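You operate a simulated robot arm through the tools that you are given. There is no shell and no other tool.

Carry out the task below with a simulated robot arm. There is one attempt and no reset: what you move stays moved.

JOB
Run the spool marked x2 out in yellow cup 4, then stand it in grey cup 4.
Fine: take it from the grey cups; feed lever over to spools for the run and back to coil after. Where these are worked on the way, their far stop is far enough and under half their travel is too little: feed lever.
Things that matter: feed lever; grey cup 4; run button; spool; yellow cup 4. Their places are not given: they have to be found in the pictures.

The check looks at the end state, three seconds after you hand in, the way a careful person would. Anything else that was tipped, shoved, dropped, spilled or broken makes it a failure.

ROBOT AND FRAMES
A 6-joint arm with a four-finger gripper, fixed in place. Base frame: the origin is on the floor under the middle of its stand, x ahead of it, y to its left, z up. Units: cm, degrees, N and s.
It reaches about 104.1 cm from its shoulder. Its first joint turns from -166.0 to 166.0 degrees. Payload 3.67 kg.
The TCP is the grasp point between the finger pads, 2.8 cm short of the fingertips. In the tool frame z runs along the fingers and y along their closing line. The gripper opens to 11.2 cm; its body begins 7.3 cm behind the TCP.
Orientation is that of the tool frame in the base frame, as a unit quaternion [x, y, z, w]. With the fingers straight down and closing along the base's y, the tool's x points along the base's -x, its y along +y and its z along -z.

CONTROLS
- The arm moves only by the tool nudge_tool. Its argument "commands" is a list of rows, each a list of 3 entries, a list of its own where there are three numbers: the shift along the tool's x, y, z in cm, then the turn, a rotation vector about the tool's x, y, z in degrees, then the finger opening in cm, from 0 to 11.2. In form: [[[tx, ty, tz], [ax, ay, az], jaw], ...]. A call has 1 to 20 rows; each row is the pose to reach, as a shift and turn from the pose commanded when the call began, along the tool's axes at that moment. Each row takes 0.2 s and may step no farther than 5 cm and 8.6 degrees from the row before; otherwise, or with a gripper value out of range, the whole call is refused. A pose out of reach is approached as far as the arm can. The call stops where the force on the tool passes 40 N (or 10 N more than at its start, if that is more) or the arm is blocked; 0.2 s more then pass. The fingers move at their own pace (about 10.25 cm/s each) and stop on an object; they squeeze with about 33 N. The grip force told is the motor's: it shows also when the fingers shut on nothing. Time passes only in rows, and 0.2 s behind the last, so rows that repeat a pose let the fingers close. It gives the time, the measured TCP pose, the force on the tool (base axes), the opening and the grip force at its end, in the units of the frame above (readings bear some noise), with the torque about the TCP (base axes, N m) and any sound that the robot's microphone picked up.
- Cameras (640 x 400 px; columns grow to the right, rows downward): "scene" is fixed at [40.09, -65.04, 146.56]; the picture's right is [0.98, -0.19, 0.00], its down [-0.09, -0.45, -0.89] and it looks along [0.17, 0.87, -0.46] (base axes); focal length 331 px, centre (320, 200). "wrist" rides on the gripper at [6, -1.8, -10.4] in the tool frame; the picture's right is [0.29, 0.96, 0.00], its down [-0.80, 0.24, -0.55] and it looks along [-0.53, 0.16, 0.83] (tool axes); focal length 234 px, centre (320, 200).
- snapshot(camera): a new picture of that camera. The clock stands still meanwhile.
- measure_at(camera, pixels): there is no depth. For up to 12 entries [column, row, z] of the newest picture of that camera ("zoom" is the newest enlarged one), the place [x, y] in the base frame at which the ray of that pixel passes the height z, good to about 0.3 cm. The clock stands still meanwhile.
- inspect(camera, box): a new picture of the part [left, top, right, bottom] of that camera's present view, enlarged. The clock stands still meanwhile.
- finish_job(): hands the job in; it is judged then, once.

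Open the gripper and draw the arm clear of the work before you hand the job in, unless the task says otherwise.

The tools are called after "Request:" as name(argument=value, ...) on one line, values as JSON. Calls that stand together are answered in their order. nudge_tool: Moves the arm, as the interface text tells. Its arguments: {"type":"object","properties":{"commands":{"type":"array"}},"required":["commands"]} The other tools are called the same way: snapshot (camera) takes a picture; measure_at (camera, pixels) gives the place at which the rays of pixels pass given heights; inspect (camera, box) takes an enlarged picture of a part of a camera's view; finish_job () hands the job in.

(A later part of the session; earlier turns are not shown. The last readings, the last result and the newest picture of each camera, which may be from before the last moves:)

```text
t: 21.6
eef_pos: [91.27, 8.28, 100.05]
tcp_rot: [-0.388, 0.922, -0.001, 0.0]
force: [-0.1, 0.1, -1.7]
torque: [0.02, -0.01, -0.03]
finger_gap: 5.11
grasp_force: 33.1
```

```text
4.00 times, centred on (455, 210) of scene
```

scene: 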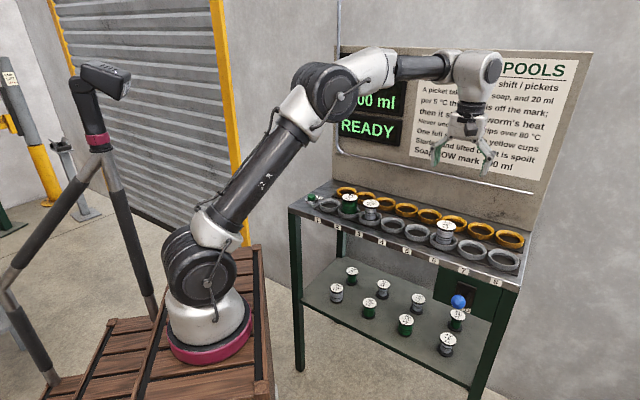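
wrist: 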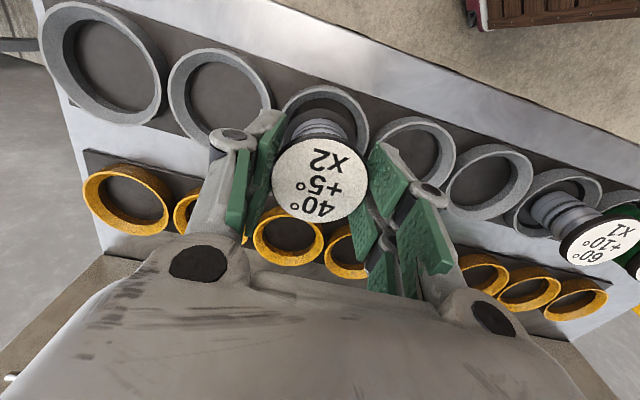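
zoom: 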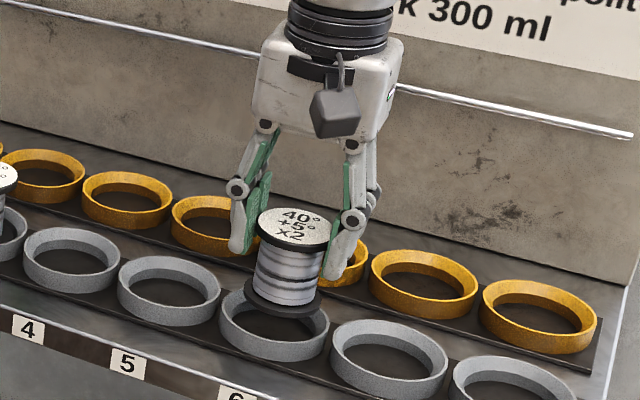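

No slip this time (label still at (319,180)). I'll raise 3 cm and carry it at moderate speed to above yellow cup 4 (Δ ≈ −16.1 cm along the row, +12.2 cm toward the panel).

Request:
nudge_tool(commands=[[[0, 0, -1], [0, 0, 0], 0], [[0, 0, -2.2], [0, 0, 0], 0], [[0, 0, -3.2], [0, 0, 0], 0], [[-1, 1.2, -3.5], [0, 0, 0], 0], [[-2.6, 3.4, -3.5], [0, 0, 0], 0], [[-4.4, 5.8, -3.5], [0, 0, 0], 0], [[-6.2, 8.2, -3.5], [0, 0, 0], 0], [[-8, 10.6, -3.5], [0, 0, 0], 0], [[-9.8, 13, -3.5], [0, 0, 0], 0], [[-11.4, 15, -3.5], [0, 0, 0], 0], [[-12.1, 16, -3.5], [0, 0, 0], 0], [[-12.1, 16, -3.5], [0, 0, 0], 0]])

Request:
snapshot(camera="wrist")

Request:
inspect(camera="scene", box=[350, 140, 470, 240])

```text
t: 24.2
eef_pos: [88.34, 28.22, 103.54]
tcp_rot: [-0.388, 0.922, 0.001, 0.0]
force: [0.1, -0.1, -1.4]
torque: [-0.03, 0.0, -0.04]
finger_gap: 5.13
grasp_force: 33.4
```

```text
taken
```

wrist: 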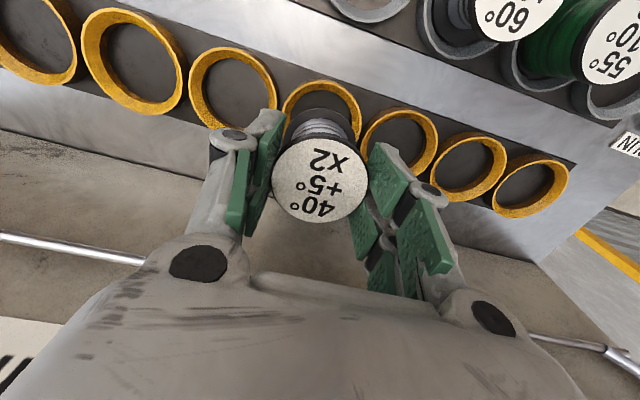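

```text
4.00 times, centred on (410, 190) of scene
```

zoom: 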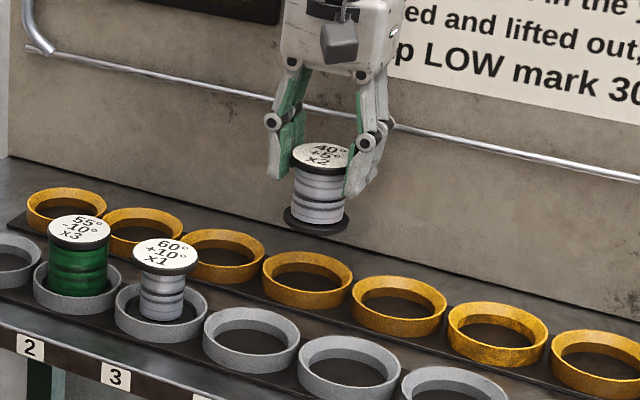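

The spool is above yellow cup 4 (cups from the right: Y1 (530,187), Y2, Y3 (400,138), Y4 (322,112)). I'll zoom for the rim centre to fine-align before lowering.

Request:
inspect(camera="wrist", box=[180, 40, 460, 215])

Request:
measure_at(camera="wrist", pixels=[[320, 79, 91], [281, 110, 91], [362, 118, 91], [400, 138, 91], [233, 88, 91], [320, 123, 91]])

```text
2.29 times, centred on (320, 128) of wrist
```

zoom: 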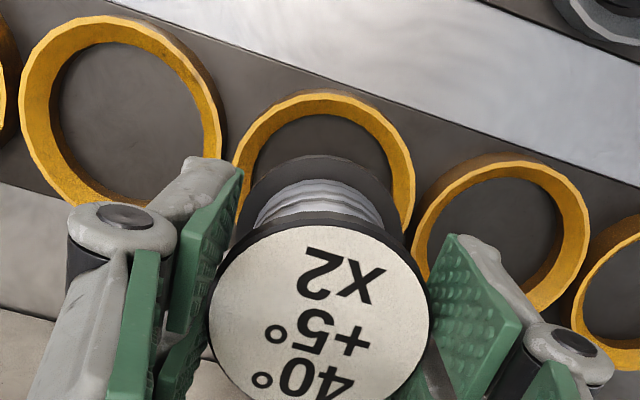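

```text
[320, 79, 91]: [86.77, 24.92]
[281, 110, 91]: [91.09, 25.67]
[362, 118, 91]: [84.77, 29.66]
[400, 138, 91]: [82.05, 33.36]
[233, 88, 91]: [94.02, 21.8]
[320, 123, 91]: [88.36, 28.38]
```

The rim centre of Y4 measures at u≈43.3, v≈82.0, matching the TCP (43.2, 82.05). I lower 4.4 cm to just above the rim and check again.

Request:
nudge_tool(commands=[[[0, 0, 1.2], [0, 0, 0], 0], [[0, 0, 2.4], [0, 0, 0], 0], [[0, 0, 3.6], [0, 0, 0], 0], [[0, 0, 4.4], [0, 0, 0], 0], [[0, 0, 4.4], [0, 0, 0], 0]])

Request:
inspect(camera="wrist", box=[180, 40, 460, 215])

Request:
inspect(camera="scene", box=[370, 165, 450, 225])

```text
t: 25.4
eef_pos: [88.5, 28.21, 99.22]
tcp_rot: [-0.387, 0.922, 0.0, 0.0]
force: [1.0, 0.0, -2.0]
torque: [-0.06, -0.02, 0.02]
finger_gap: 5.13
grasp_force: 33.2
```

```text
2.29 times, centred on (320, 128) of wrist
```

zoom: 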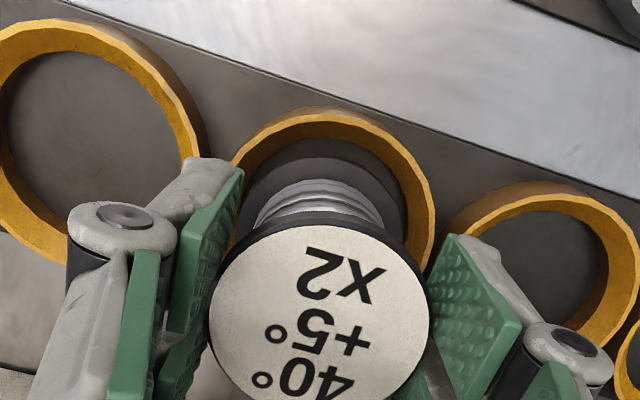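

```text
6.67 times, centred on (410, 195) of scene
```

zoom: 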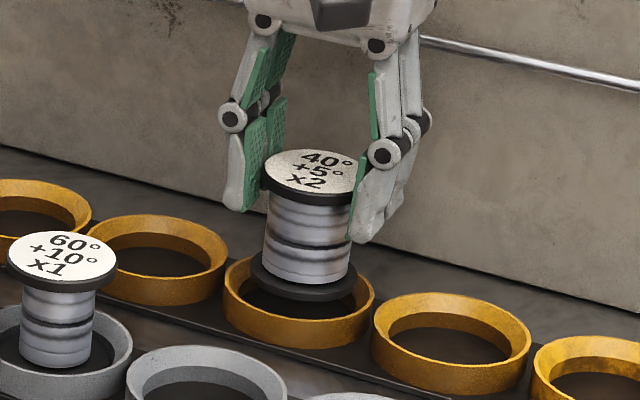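

The lower flange is at the rim level. I'll zoom in for the gaps on each side before the final drop.

Request:
inspect(camera="wrist", box=[270, 75, 380, 150])

Request:
inspect(camera="scene", box=[385, 180, 430, 215])

```text
5.33 times, centred on (325, 112) of wrist
```

zoom: 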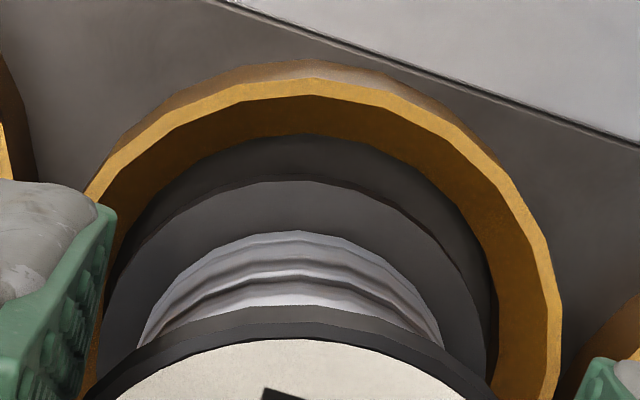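

```text
11.43 times, centred on (408, 198) of scene
```

zoom: 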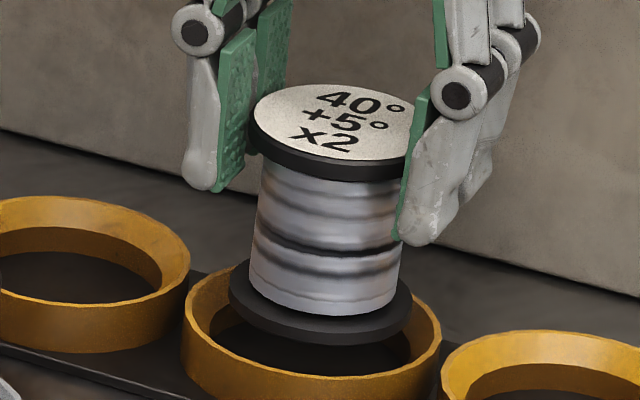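

The flange looks centred in the cup mouth in both views (within ~0.2 cm). I lower the last 2 cm gently.

Request:
nudge_tool(commands=[[[0, 0, 0.4], [0, 0, 0], 0], [[0, 0, 0.8], [0, 0, 0], 0], [[0, 0, 1.2], [0, 0, 0], 0], [[0, 0, 1.5], [0, 0, 0], 0], [[0, 0, 1.7], [0, 0, 0], 0], [[0, 0, 1.7], [0, 0, 0], 0]])

Request:
inspect(camera="scene", box=[385, 180, 430, 215])

Request:
inspect(camera="wrist", box=[240, 75, 410, 250])

```text
t: 26.8
eef_pos: [88.37, 28.2, 97.57]
tcp_rot: [-0.387, 0.922, 0.0, 0.0]
force: [0.0, -0.3, -1.4]
torque: [0.02, -0.01, 0.01]
finger_gap: 5.12
grasp_force: 33.2
```

```text
11.43 times, centred on (408, 198) of scene
```

zoom: 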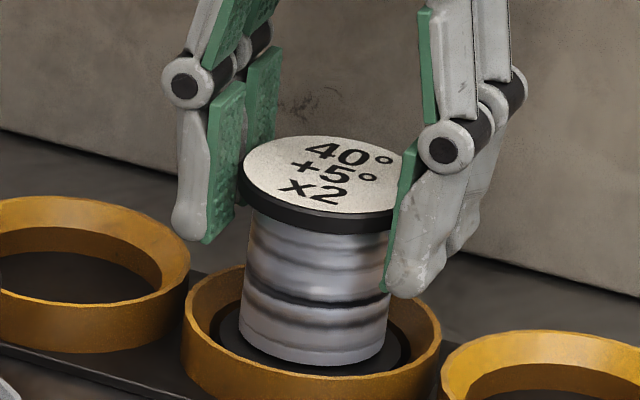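

```text
2.29 times, centred on (325, 162) of wrist
```

zoom: 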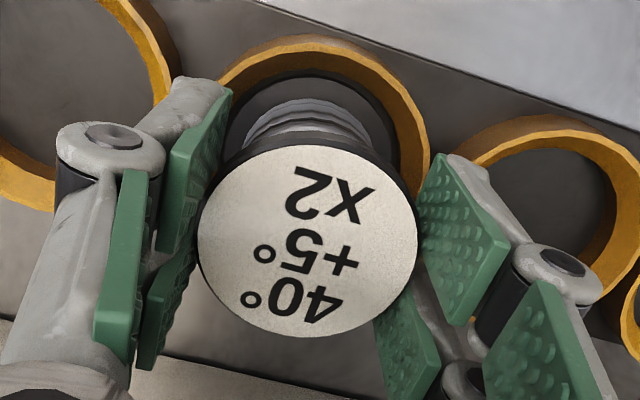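

The spool is inside the cup; no contact force yet. I lower another ~0.5 cm in tiny steps.

Request:
nudge_tool(commands=[[[0, 0, 0.15], [0, 0, 0], 0], [[0, 0, 0.3], [0, 0, 0], 0], [[0, 0, 0.45], [0, 0, 0], 0], [[0, 0, 0.45], [0, 0, 0], 0]])

Request:
inspect(camera="scene", box=[385, 180, 430, 215])

```text
t: 27.8
eef_pos: [88.28, 28.1, 97.19]
tcp_rot: [-0.388, 0.922, 0.001, 0.002]
force: [-2.0, 2.0, 13.5]
torque: [0.01, 0.33, 0.02]
finger_gap: 5.1
grasp_force: 33.1
```

```text
11.43 times, centred on (408, 198) of scene
```

zoom: 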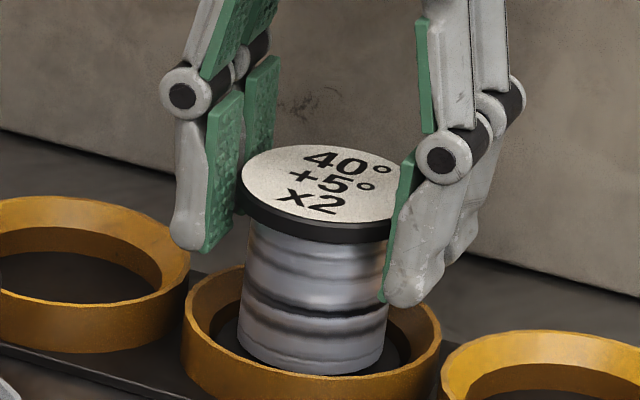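

Contact at 13.5 N: seated on the cup floor. I relieve 0.15 cm and open the fingers.

Request:
nudge_tool(commands=[[[0, 0, -0.15], [0, 0, 0], 0], [[0, 0, -0.15], [0, 0, 0], 5.6], [[0, 0, -0.15], [0, 0, 0], 6.5], [[0, 0, -0.15], [0, 0, 0], 8], [[0, 0, -0.15], [0, 0, 0], 8], [[0, 0, -0.15], [0, 0, 0], 8]])

Request:
snapshot(camera="wrist")

Request:
inspect(camera="scene", box=[370, 165, 450, 225])

```text
t: 29.2
eef_pos: [88.42, 28.12, 97.16]
tcp_rot: [-0.388, 0.922, 0.001, -0.001]
force: [-0.4, -0.3, -0.3]
torque: [0.02, 0.01, -0.02]
finger_gap: 7.98
grasp_force: 0.1
```

```text
taken
```

wrist: 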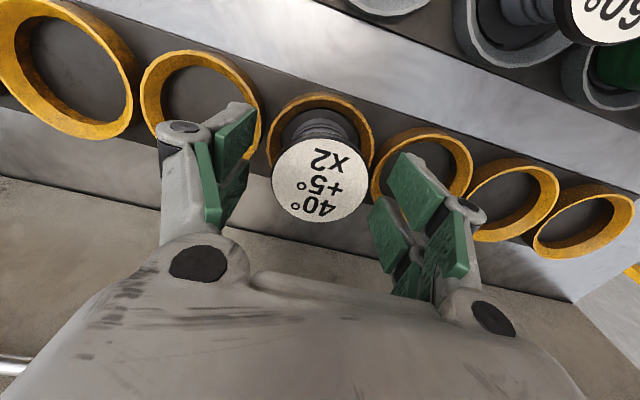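

```text
6.67 times, centred on (410, 195) of scene
```

zoom: 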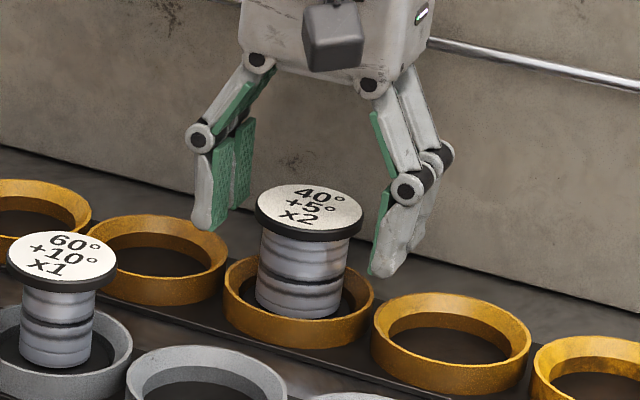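

The spool stands upright in yellow cup 4 with fingers clear. I rise 12 cm, then travel to a point above the lever knob with the fingers closing.

Request:
nudge_tool(commands=[[[0, 0, -4], [0, 0, 0], 8], [[0, 0, -8], [0, 0, 0], 8], [[0, 0, -12], [0, 0, 0], 8], [[3.5, -2.78, -13], [0, 0, 0], 6], [[7, -5.56, -13], [0, 0, 0], 4], [[10.5, -8.33, -13], [0, 0, 0], 2], [[14, -11.1, -13], [0, 0, 0], 0], [[17.5, -13.9, -13], [0, 0, 0], 0], [[21, -16.7, -13], [0, 0, 0], 0], [[24.5, -19.4, -13], [0, 0, 0], 0], [[28, -22.2, -13], [0, 0, 0], 0], [[31.5, -25, -13], [0, 0, 0], 0], [[31.5, -25, -13], [0, 0, 0], 0]])

Request:
snapshot(camera="wrist")

Request:
snapshot(camera="scene")

```text
t: 32.0
eef_pos: [84.03, -12.09, 110.11]
tcp_rot: [-0.387, 0.922, 0.001, 0.0]
force: [-0.6, 0.1, -0.5]
torque: [0.04, 0.0, 0.01]
finger_gap: 0.0
grasp_force: 33.6
```

```text
taken
```

wrist: 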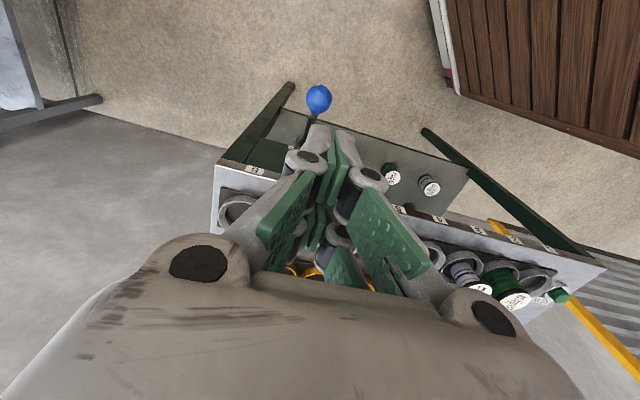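

```text
taken
```

scene: 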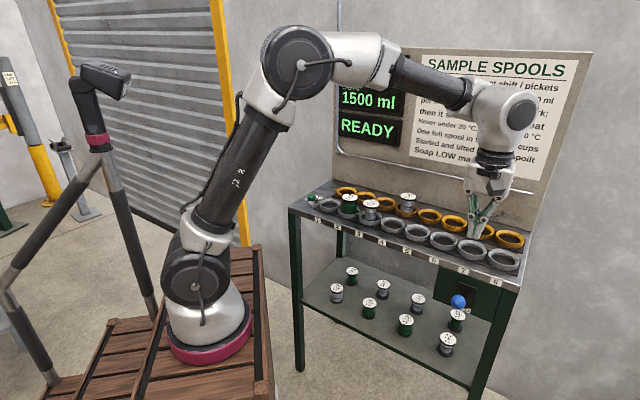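

The knob is visible at wrist (318,99) just beyond the closed fingers. I'll measure it at z=87–88 to align the push.

Request:
measure_at(camera="wrist", pixels=[[318, 98, 86.5], [318, 98, 87.7], [318, 98, 89], [306, 98, 87.7], [331, 98, 87.7]])

Request:
inspect(camera="wrist", box=[260, 60, 380, 150])

```text
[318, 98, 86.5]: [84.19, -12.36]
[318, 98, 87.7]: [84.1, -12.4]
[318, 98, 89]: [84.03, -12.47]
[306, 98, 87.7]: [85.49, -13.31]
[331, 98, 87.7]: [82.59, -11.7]
```

```text
4.44 times, centred on (320, 105) of wrist
```

zoom: 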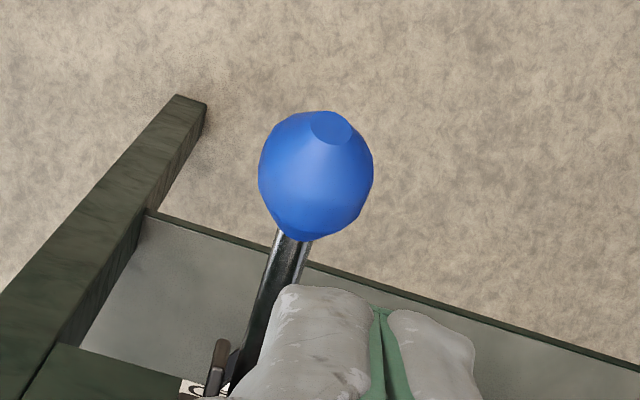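

The closed fingertips are right above the knob (u 68.4, v 50.3). I descend to just above it, shifted 0.7 cm outward to follow its arc.

Request:
nudge_tool(commands=[[[0.3, 0, 4.5], [0, 0, 0], 0], [[0.7, 0, 9], [0, 0, 0], 0], [[0.7, 0, 13], [0, 0, 0], 0], [[0.7, 0, 16], [0, 0, 0], 0], [[0.7, 0, 17], [0, 0, 0], 0], [[0.7, 0, 17], [0, 0, 0], 0]])

Request:
snapshot(camera="wrist")

Request:
inspect(camera="scene", box=[420, 210, 520, 330])

```text
t: 33.4
eef_pos: [83.62, -12.33, 93.25]
tcp_rot: [-0.388, 0.922, 0.0, 0.0]
force: [-0.3, 0.1, 0.9]
torque: [0.02, -0.02, 0.01]
finger_gap: 0.0
grasp_force: 33.0
```

```text
taken
```

wrist: 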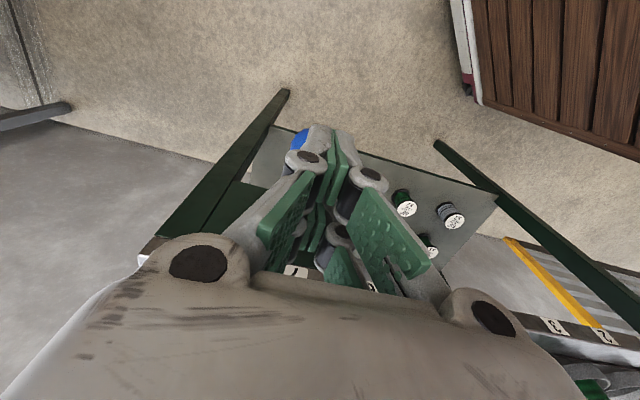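

```text
3.33 times, centred on (470, 270) of scene
```

zoom: 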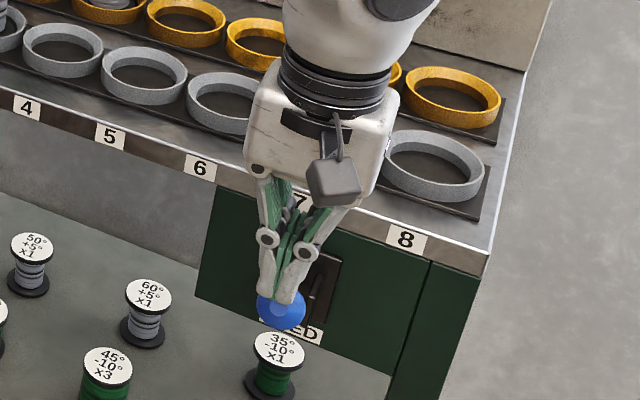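

Fingertips are directly over the knob in both views. I push down slowly.

Request:
nudge_tool(commands=[[[0, 0, 1], [0, 0, 0], 0], [[0, 0, 2], [0, 0, 0], 0], [[0, 0, 3], [0, 0, 0], 0], [[0, 0, 4], [0, 0, 0], 0], [[0, 0, 5], [0, 0, 0], 0], [[0, 0, 6], [0, 0, 0], 0]])

Request:
inspect(camera="scene", box=[420, 210, 520, 330])

Request:
snapshot(camera="wrist")

```text
t: 34.8
eef_pos: [83.67, -12.22, 87.31]
tcp_rot: [-0.387, 0.922, 0.001, -0.001]
force: [0.4, 0.2, 0.1]
torque: [-0.01, 0.0, 0.01]
finger_gap: 0.0
grasp_force: 33.0
```

```text
3.33 times, centred on (470, 270) of scene
```

zoom: 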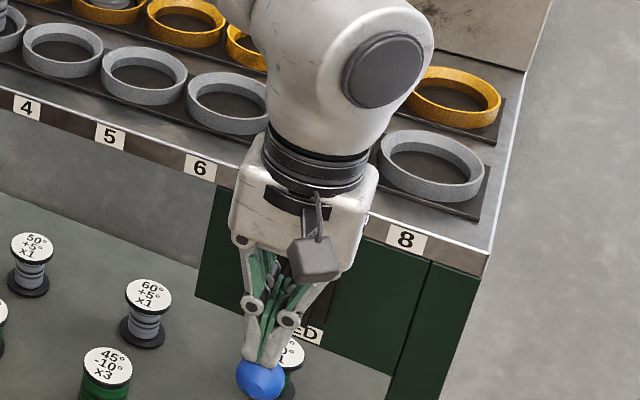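

```text
taken
```

wrist: 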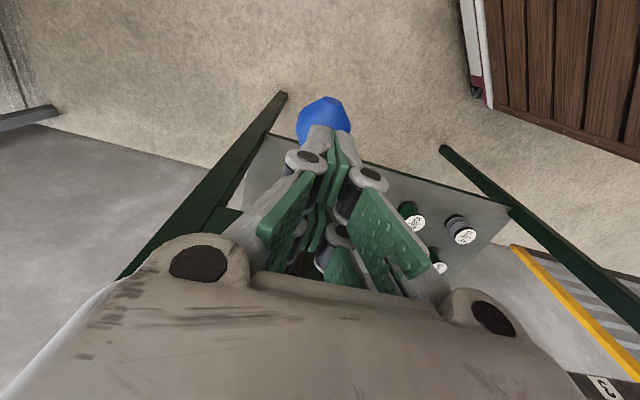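

The lever is following; the knob is now near its outermost point (wrist (323,118)). I continue pushing down with a small outward shift, watching for the stop.

Request:
nudge_tool(commands=[[[0.5, 0, 1], [0, 0, 0], 0], [[0.8, 0, 2], [0, 0, 0], 0], [[0.8, 0, 3], [0, 0, 0], 0], [[0.8, 0, 4], [0, 0, 0], 0], [[0.8, 0, 5], [0, 0, 0], 0], [[0.8, 0, 6], [0, 0, 0], 0]])

Request:
inspect(camera="scene", box=[400, 220, 520, 350])

Request:
snapshot(camera="wrist")

```text
t: 36.2
eef_pos: [83.09, -12.97, 81.23]
tcp_rot: [-0.387, 0.922, 0.0, 0.0]
force: [-0.3, 0.8, 0.3]
torque: [0.01, 0.0, 0.04]
finger_gap: 0.0
grasp_force: 32.9
```

```text
3.08 times, centred on (460, 285) of scene
```

zoom: 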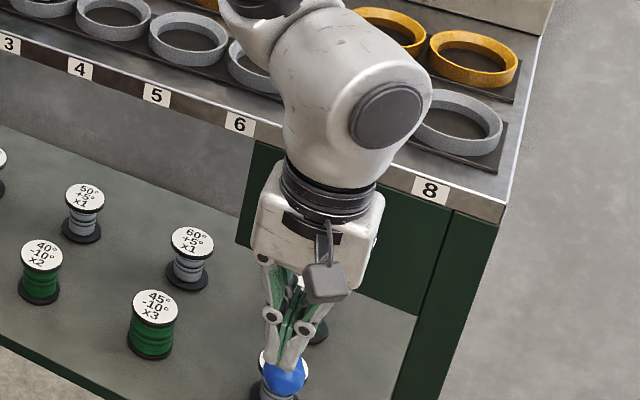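

```text
taken
```

wrist: 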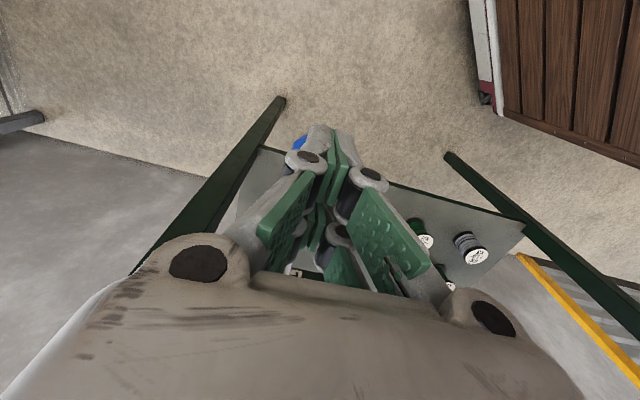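

The knob is still just beneath the fingertips (scene zoom (283,378)), force near zero. I keep pushing down toward the stop.

Request:
nudge_tool(commands=[[[0, 0, 0.7], [0, 0, 0], 0], [[0, 0, 1.4], [0, 0, 0], 0], [[0, 0, 2.1], [0, 0, 0], 0], [[0, 0, 2.8], [0, 0, 0], 0], [[0, 0, 3.5], [0, 0, 0], 0]])

Request:
inspect(camera="scene", box=[400, 240, 520, 370])

Request:
snapshot(camera="wrist")

```text
t: 37.2
eef_pos: [83.15, -12.98, 78.84]
tcp_rot: [-0.388, 0.922, -0.001, 0.001]
force: [-14.5, 1.9, 22.9]
torque: [0.36, -0.03, 0.32]
finger_gap: 0.01
grasp_force: 32.7
stopped in row 5: the force on the tool passed its limit at 54 N (the readings are from after the stop); the commanded pose is now the measured one
```

```text
3.08 times, centred on (460, 305) of scene
```

zoom: 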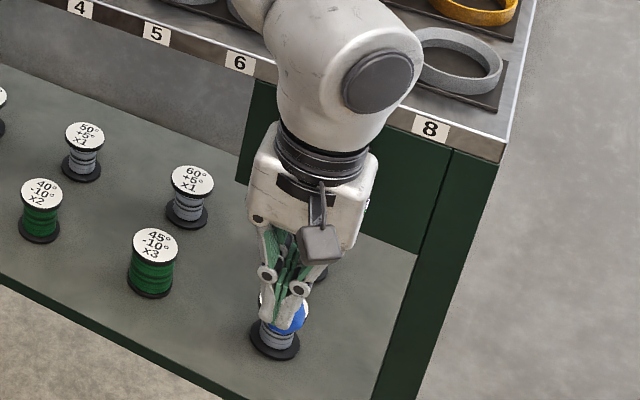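

```text
taken
```

wrist: 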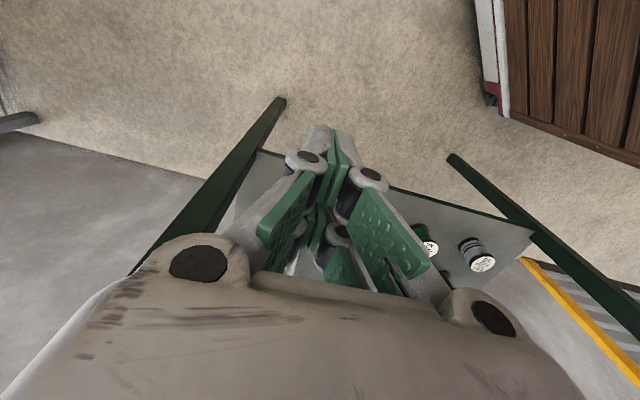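

The stop was reached (54 N). I rise straight up slowly and then look at the lever.

Request:
nudge_tool(commands=[[[0, 0, -1.5], [0, 0, 0], 0], [[0, 0, -4], [0, 0, 0], 0], [[0, 0, -8], [0, 0, 0], 0], [[0, 0, -12], [0, 0, 0], 0], [[0, 0, -16], [0, 0, 0], 0], [[2, 0, -19], [0, -8, 0], 0], [[5, 0, -20], [0, -16, 0], 0], [[8, 0, -20], [0, -24, 0], 0], [[11, 0, -20], [0, -32, 0], 0], [[13, 0, -20], [0, -38, 0], 0], [[13, 0, -20], [0, -38, 0], 0]])

Request:
snapshot(camera="wrist")

Request:
snapshot(camera="scene")

```text
t: 39.6
eef_pos: [74.15, -22.23, 98.54]
tcp_rot: [-0.367, 0.871, 0.126, 0.302]
force: [0.3, -0.1, -0.3]
torque: [0.02, -0.03, 0.01]
finger_gap: 0.01
grasp_force: 33.4
```

```text
taken
```

wrist: 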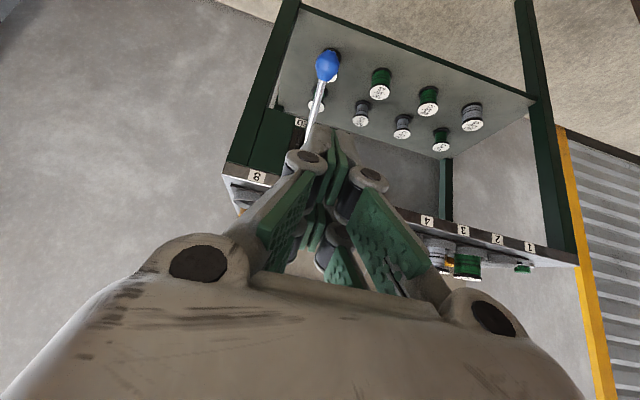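

```text
taken
```

scene: 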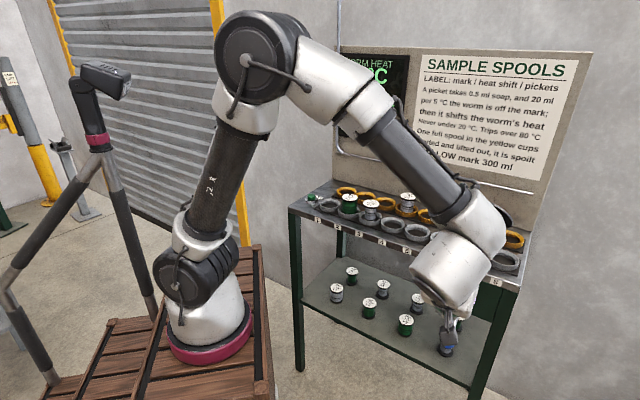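

The lever has swung down (knob now at wrist (327,65), stem pointing down-out). I'll rise, untilt and travel along the bench front toward the RUN button end.

Request:
nudge_tool(commands=[[[-2.65, 2, -3.39], [0, 0, 0], 0], [[-5.3, 4, -6.78], [0, 0, 0], 0], [[-7.39, 7, -9.46], [0, 0, 0], 0], [[-8.18, 11, -8.84], [0, 7.6, 0], 0], [[-8.97, 15, -8.22], [0, 15.2, 0], 0], [[-9.76, 19, -7.61], [0, 22.8, 0], 0], [[-10.54, 23, -6.99], [0, 30.4, 0], 0], [[-11.33, 27, -6.38], [0, 38, 0], 0], [[-12.91, 31, -5.14], [0, 38, 0], 0], [[-14.48, 35, -3.91], [0, 38, 0], 0], [[-16.06, 39, -2.68], [0, 38, 0], 0], [[-17.64, 43, -1.45], [0, 38, 0], 0], [[-17.64, 43, -1.45], [0, 38, 0], 0]])

Request:
snapshot(camera="scene")

Request:
inspect(camera="scene", box=[420, 260, 520, 360])

Request:
snapshot(camera="wrist")

```text
t: 42.5
eef_pos: [52.36, 17.23, 110.61]
tcp_rot: [-0.387, 0.922, 0.0, 0.001]
force: [0.0, -0.7, 0.2]
torque: [0.01, -0.02, -0.02]
finger_gap: 0.02
grasp_force: 33.6
```

```text
taken
```

scene: 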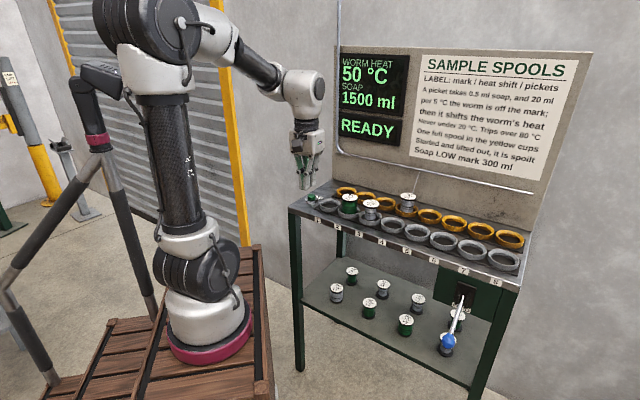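

```text
4.00 times, centred on (470, 310) of scene
```

zoom: 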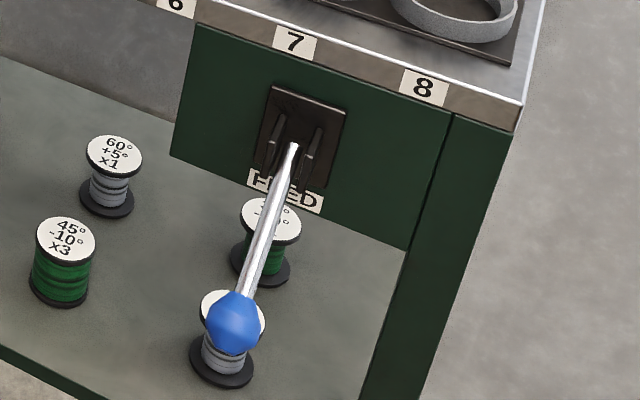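

```text
taken
```

wrist: 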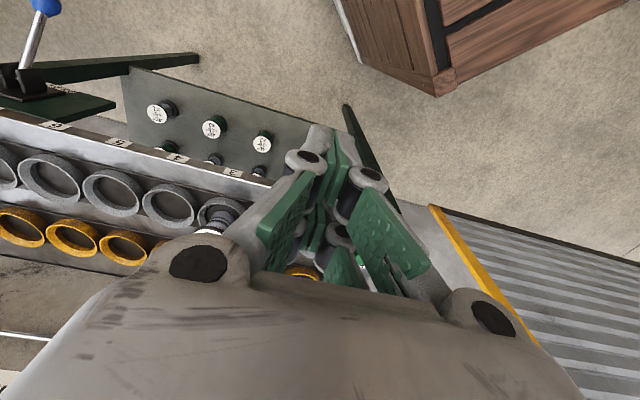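

The lever now points down (scene knob at (448,340)), and the display still shows READY / 50 °C / 1500 ml. I move toward the RUN button and stop short to measure it from the wrist camera.

Request:
nudge_tool(commands=[[[-2, 3.5, 0], [0, 0, 0], 0], [[-4, 7, 0], [0, 0, 0], 0], [[-6.5, 10.5, 0], [0, 0, 0], 0], [[-9, 13.5, 0], [0, 0, 0], 0], [[-12, 15.2, 0], [0, 0, 0], 0], [[-12, 15.2, 0], [0, 0, 0], 0]])

Request:
snapshot(camera="wrist")

Request:
inspect(camera="scene", box=[280, 150, 360, 230])

```text
t: 43.9
eef_pos: [49.88, 36.41, 110.56]
tcp_rot: [-0.387, 0.922, 0.0, 0.002]
force: [-0.1, -0.2, 0.0]
torque: [-0.01, 0.02, -0.01]
finger_gap: 0.0
grasp_force: 33.2
```

```text
taken
```

wrist: 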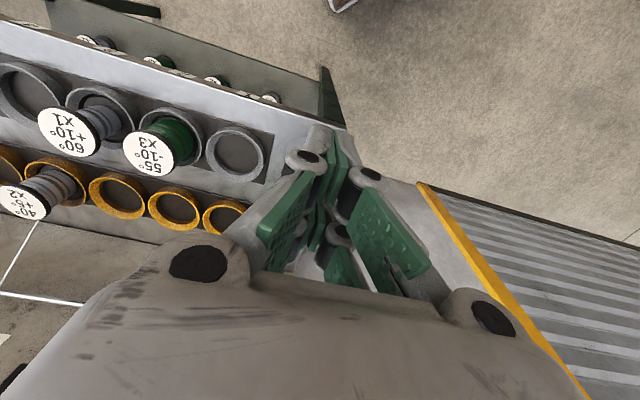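

```text
5.00 times, centred on (320, 190) of scene
```

zoom: 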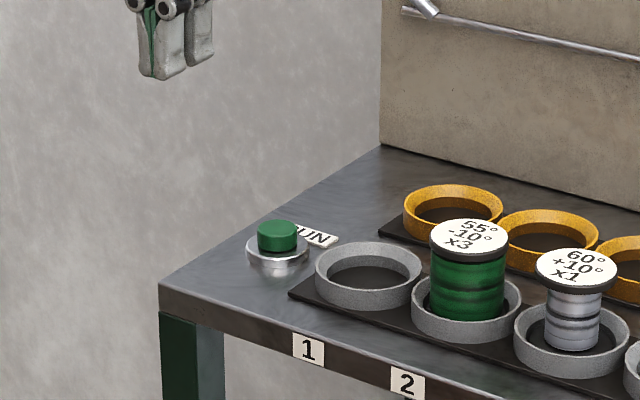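

The button (scene (311,198)) triangulated to (57.4, 44.1). I move above it and descend to z≈98 for a visual check.

Request:
nudge_tool(commands=[[[-3.6, 0, 0], [0, 0, 0], 0], [[-7.2, 0, 0], [0, 0, 0], 0], [[-10.75, 0, 0], [0, 0, 0], 0], [[-10.75, 0, 4], [0, 0, 0], 0], [[-10.75, 0, 8], [0, 0, 0], 0], [[-10.75, 0, 12.3], [0, 0, 0], 0], [[-10.75, 0, 12.3], [0, 0, 0], 0]])

Request:
snapshot(camera="wrist")

Request:
inspect(camera="scene", box=[280, 150, 360, 230])

```text
t: 45.5
eef_pos: [57.5, 43.96, 98.29]
tcp_rot: [-0.387, 0.922, 0.0, 0.001]
force: [-0.3, 0.2, -0.3]
torque: [-0.02, -0.01, 0.0]
finger_gap: 0.0
grasp_force: 33.0
```

```text
taken
```

wrist: 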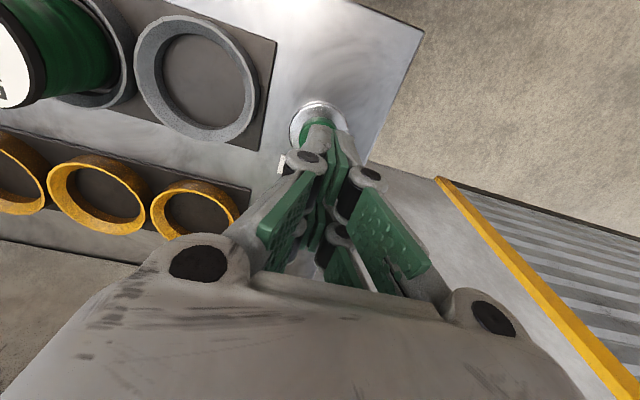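

```text
5.00 times, centred on (320, 190) of scene
```

zoom: 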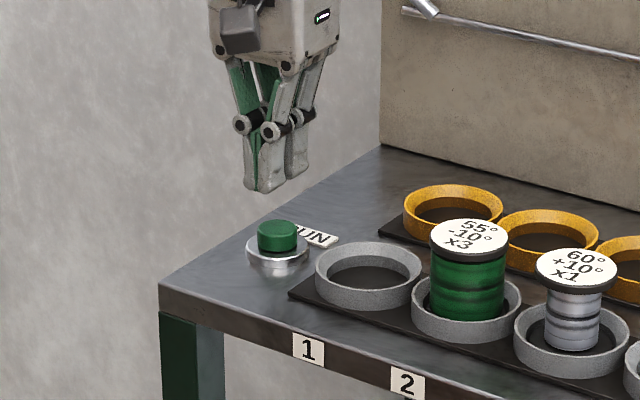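

The fingertips hover above the button; ring visible around (319,125) in the wrist view. I measure the ring edges for alignment.

Request:
measure_at(camera="wrist", pixels=[[290, 126, 90], [348, 122, 90], [319, 101, 90], [320, 120, 91.5], [320, 131, 91.5]])

Request:
inspect(camera="wrist", box=[270, 80, 380, 180])

```text
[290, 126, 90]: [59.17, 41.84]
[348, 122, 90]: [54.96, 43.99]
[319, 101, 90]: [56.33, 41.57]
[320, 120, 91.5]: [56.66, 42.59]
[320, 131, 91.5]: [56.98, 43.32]
```

```text
4.00 times, centred on (325, 130) of wrist
```

zoom: 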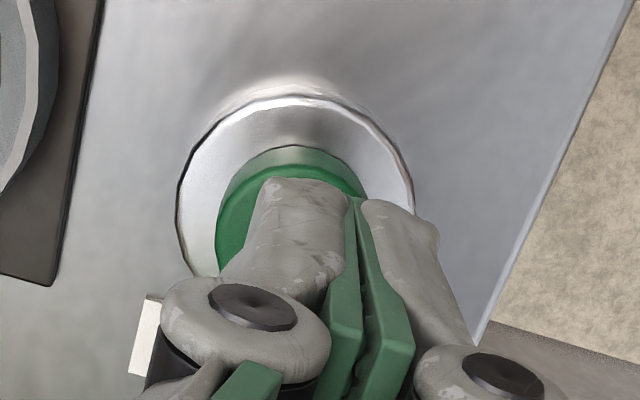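

The button centre is at u≈10.6, v≈71.5; I shift 0.4 cm and press down in small steps.

Request:
nudge_tool(commands=[[[0.1, -0.4, 1.5], [0, 0, 0], 0], [[0.1, -0.4, 2.7], [0, 0, 0], 0], [[0.1, -0.4, 3.2], [0, 0, 0], 0], [[0.1, -0.4, 3.6], [0, 0, 0], 0], [[0.1, -0.4, 4.0], [0, 0, 0], 0], [[0.1, -0.4, 4.3], [0, 0, 0], 0], [[0.1, -0.4, 4.6], [0, 0, 0], 0]])

Request:
snapshot(camera="scene")

Request:
inspect(camera="scene", box=[280, 150, 360, 230])

```text
t: 47.0
eef_pos: [57.69, 43.59, 93.93]
tcp_rot: [-0.387, 0.922, 0.0, 0.002]
force: [-2.2, -5.3, 25.5]
torque: [-0.18, 0.12, -0.01]
finger_gap: 0.6
grasp_force: 35.8
heard: click
```

```text
taken
```

scene: 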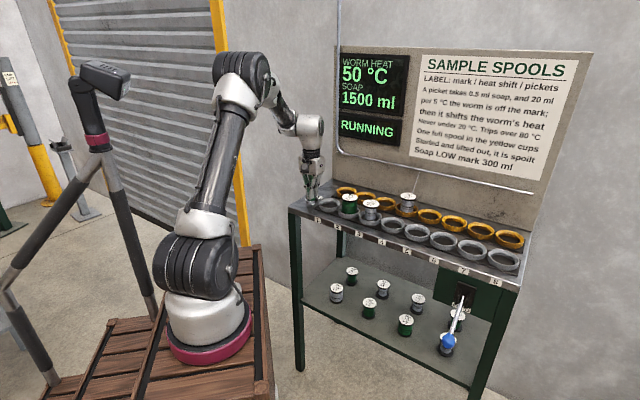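

```text
5.00 times, centred on (320, 190) of scene
```

zoom: 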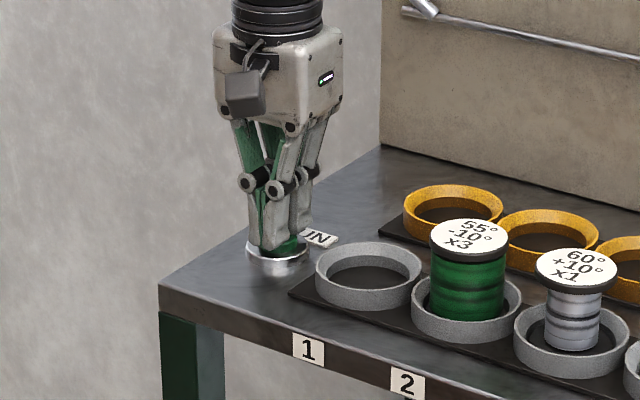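

A click was heard and the display says RUNNING. I lift off the button and wait nearby.

Request:
nudge_tool(commands=[[[0, 0, -2], [0, 0, 0], 0], [[0, 0, -5], [0, 0, 0], 0], [[0, 0, -9], [0, 0, 0], 0], [[0, 0, -13], [0, 0, 0], 0], [[0, 0, -16], [0, 0, 0], 0], [[0, 0, -16], [0, 0, 0], 0], [[0, 0, -16], [0, 0, 0], 0], [[0, 0, -16], [0, 0, 0], 0], [[0, 0, -16], [0, 0, 0], 0], [[0, 0, -16], [0, 0, 0], 0]])

Request:
snapshot(camera="scene")

Request:
inspect(camera="scene", box=[370, 160, 450, 230])

```text
t: 49.2
eef_pos: [57.78, 43.61, 109.7]
tcp_rot: [-0.387, 0.922, 0.0, 0.002]
force: [0.1, -0.4, 0.1]
torque: [0.02, -0.01, 0.0]
finger_gap: 0.0
grasp_force: 36.5
```

```text
taken
```

scene: 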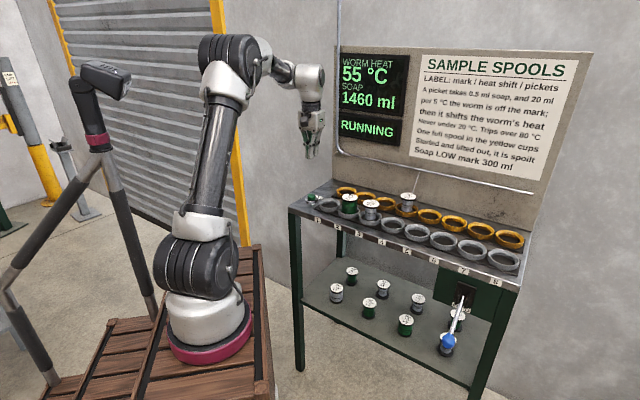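

```text
5.71 times, centred on (410, 195) of scene
```

zoom: 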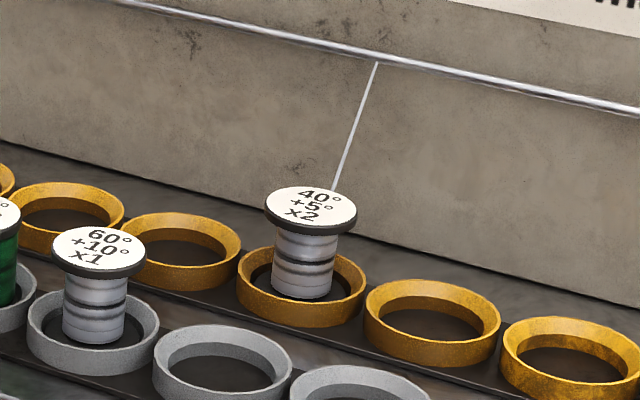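

The run proceeds: 55 °C, 1460 ml, a thread runs from the spool to the rail. I wait in place for it to finish.

Request:
nudge_tool(commands=[[[0, 0, 0], [0, 0, 0], 0], [[0, 0, 0], [0, 0, 0], 0], [[0, 0, 0], [0, 0, 0], 0], [[0, 0, 0], [0, 0, 0], 0], [[0, 0, 0], [0, 0, 0], 0], [[0, 0, 0], [0, 0, 0], 0], [[0, 0, 0], [0, 0, 0], 0], [[0, 0, 0], [0, 0, 0], 0], [[0, 0, 0], [0, 0, 0], 0], [[0, 0, 0], [0, 0, 0], 0], [[0, 0, 0], [0, 0, 0], 0], [[0, 0, 0], [0, 0, 0], 0]])

Request:
snapshot(camera="scene")

Request:
inspect(camera="scene", box=[370, 160, 450, 230])

```text
t: 51.9
eef_pos: [57.81, 43.77, 109.71]
tcp_rot: [-0.387, 0.922, 0.0, 0.001]
force: [0.2, -0.7, -0.4]
torque: [0.0, -0.02, -0.02]
finger_gap: 0.01
grasp_force: 35.4
```

```text
taken
```

scene: 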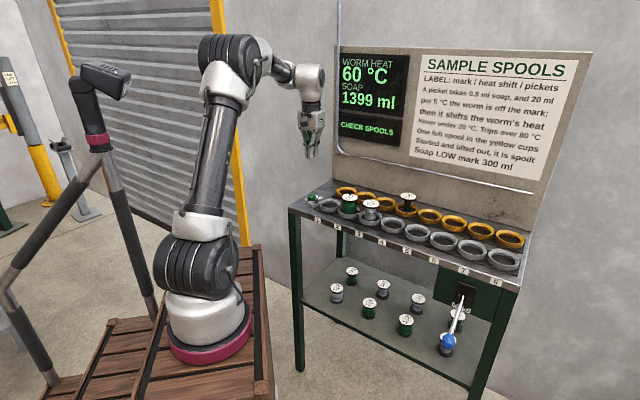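

```text
5.71 times, centred on (410, 195) of scene
```

zoom: 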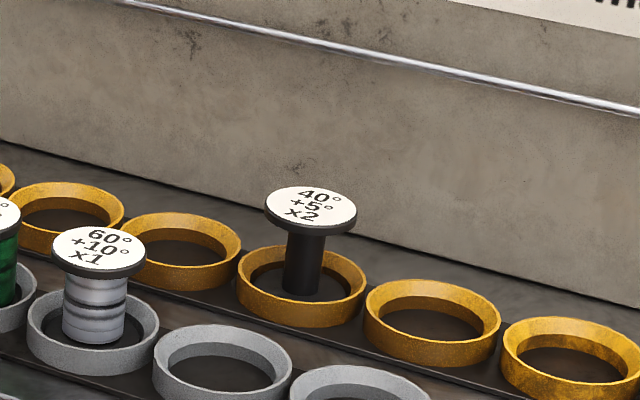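

The run is done: spool bare, 60 °C, 1399 ml, "CHECK SPOOLS". Now the feed lever goes back to coil: I travel back along the bench front toward the lever, opening the fingers to 7 cm.

Request:
nudge_tool(commands=[[[3, -3.4, 0], [0, 0, 0], 2], [[6, -7, 0], [0, 0, 0], 4], [[9, -10.6, 0], [0, 0, 0], 6], [[12, -14.2, 0], [0, 0, 0], 7], [[15, -17.8, 0], [0, 0, 0], 7], [[18, -21.6, 0], [0, 0, 0], 7], [[21, -25.4, 0], [0, 0, 0], 7], [[24, -29.2, 0], [0, 0, 0], 7], [[26, -33.4, 0.5], [0, 0, 0], 7], [[27.5, -37.8, 1], [0, 0, 0], 7], [[29, -42, 2], [0, -7, 0], 7], [[30.5, -46.2, 4], [0, -14, 0], 7], [[32, -50.2, 6], [0, -21, 0], 7], [[33.5, -54.2, 8], [0, -28, 0], 7], [[35, -58.3, 10], [0, -34, 0], 7], [[35, -58.3, 10.8], [0, -38, 0], 7], [[35, -58.3, 10.8], [0, -38, 0], 7]])

Request:
snapshot(camera="wrist")

Request:
snapshot(camera="scene")

```text
t: 55.5
eef_pos: [75.03, -22.13, 99.11]
tcp_rot: [-0.366, 0.871, 0.127, 0.302]
force: [-0.7, 0.3, 0.3]
torque: [-0.03, 0.01, 0.01]
finger_gap: 6.99
grasp_force: 0.1
```

```text
taken
```

wrist: 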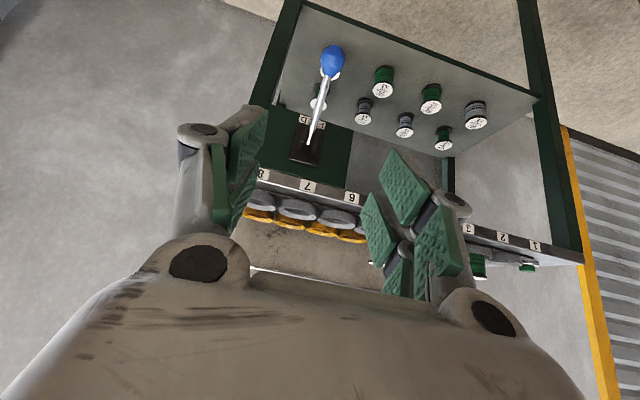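

```text
taken
```

scene: 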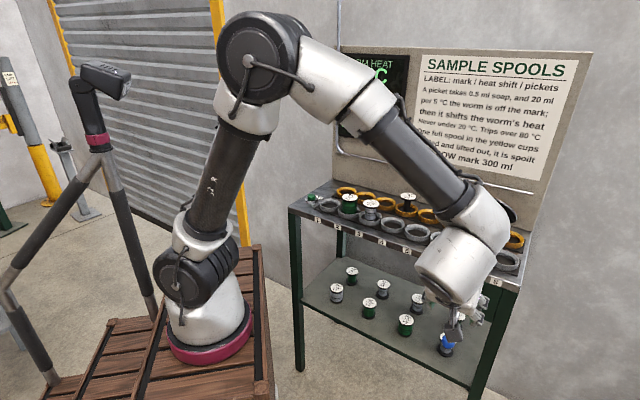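

The lever stem and knob are clearly visible: knob at wrist (333,60). I measure its ray to intersect with the earlier scene ray.

Request:
inspect(camera="wrist", box=[270, 20, 400, 180])

Request:
measure_at(camera="wrist", pixels=[[333, 61, 70], [333, 61, 72], [333, 61, 74], [333, 61, 76], [333, 61, 78], [309, 143, 78], [309, 143, 80], [309, 143, 82]])

```text
2.50 times, centred on (335, 100) of wrist
```

zoom: 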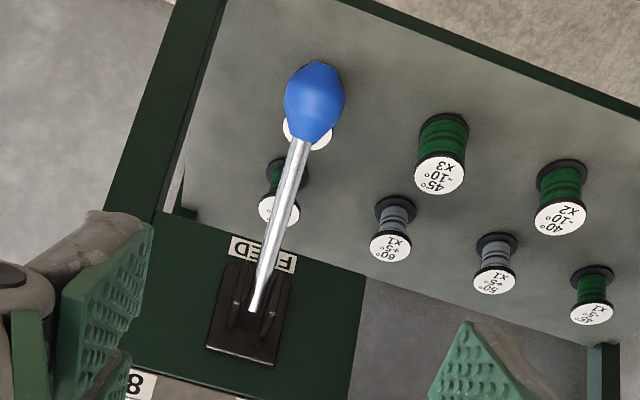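

```text
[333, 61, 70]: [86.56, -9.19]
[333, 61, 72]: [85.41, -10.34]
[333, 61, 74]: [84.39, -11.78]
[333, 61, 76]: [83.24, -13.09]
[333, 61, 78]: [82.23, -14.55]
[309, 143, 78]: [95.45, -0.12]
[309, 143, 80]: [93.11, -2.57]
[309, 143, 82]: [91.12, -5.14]
```

Both rays run nearly parallel, so depth is uncertain. I lower the tool 14 cm (well in front of the lever) for a flatter view of the knob.

Request:
nudge_tool(commands=[[[2.9, 0, 3.7], [0, 0, 0], 7], [[5.8, 0, 7.4], [0, 0, 0], 7], [[8.6, 0, 11], [0, 0, 0], 7], [[8.6, 0, 11], [0, 0, 0], 7]])

Request:
snapshot(camera="wrist")

Request:
inspect(camera="wrist", box=[250, 60, 400, 230])

```text
t: 56.5
eef_pos: [74.86, -22.24, 85.18]
tcp_rot: [-0.366, 0.871, 0.126, 0.302]
force: [-0.1, 0.1, 0.3]
torque: [-0.01, 0.03, 0.01]
finger_gap: 7.0
grasp_force: 0.1
```

```text
taken
```

wrist: 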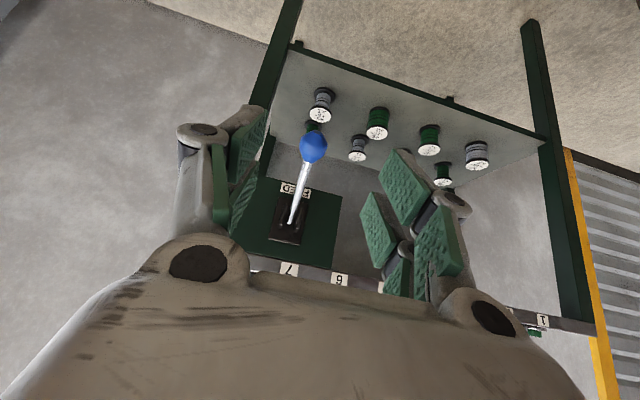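

```text
2.35 times, centred on (325, 145) of wrist
```

zoom: 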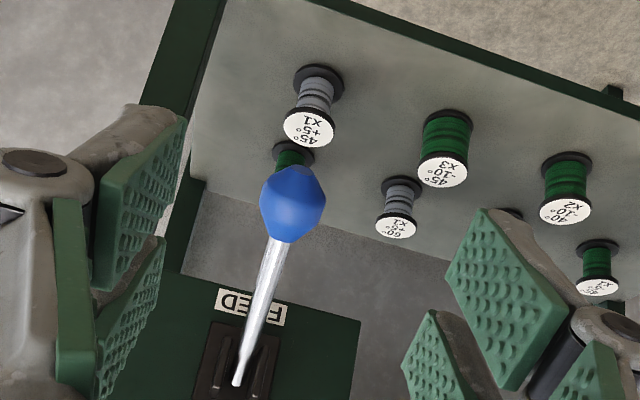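

The knob is now at wrist (313.1,146.3), stem root at (289.7,222.9). I measure these rays.

Request:
measure_at(camera="wrist", pixels=[[313.1, 146.3, 70], [313.1, 146.3, 72], [313.1, 146.3, 74], [313.1, 146.3, 75], [313.1, 146.3, 76], [313.1, 146.3, 78], [289.7, 222.9, 79], [289.7, 222.9, 80], [289.7, 222.9, 81]])

Request:
measure_at(camera="scene", pixels=[[448.5, 340.5, 70], [448.5, 340.5, 72], [448.5, 340.5, 74], [448.5, 340.5, 76]])

```text
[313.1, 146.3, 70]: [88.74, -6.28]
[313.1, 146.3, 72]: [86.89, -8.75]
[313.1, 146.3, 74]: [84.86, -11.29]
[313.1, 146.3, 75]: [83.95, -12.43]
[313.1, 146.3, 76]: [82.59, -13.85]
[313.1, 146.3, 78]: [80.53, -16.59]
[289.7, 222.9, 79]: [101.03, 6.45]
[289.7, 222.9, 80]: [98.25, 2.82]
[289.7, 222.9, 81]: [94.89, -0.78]
```

```text
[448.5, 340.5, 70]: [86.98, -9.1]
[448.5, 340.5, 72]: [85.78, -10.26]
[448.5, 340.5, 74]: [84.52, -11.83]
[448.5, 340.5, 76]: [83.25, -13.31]
```

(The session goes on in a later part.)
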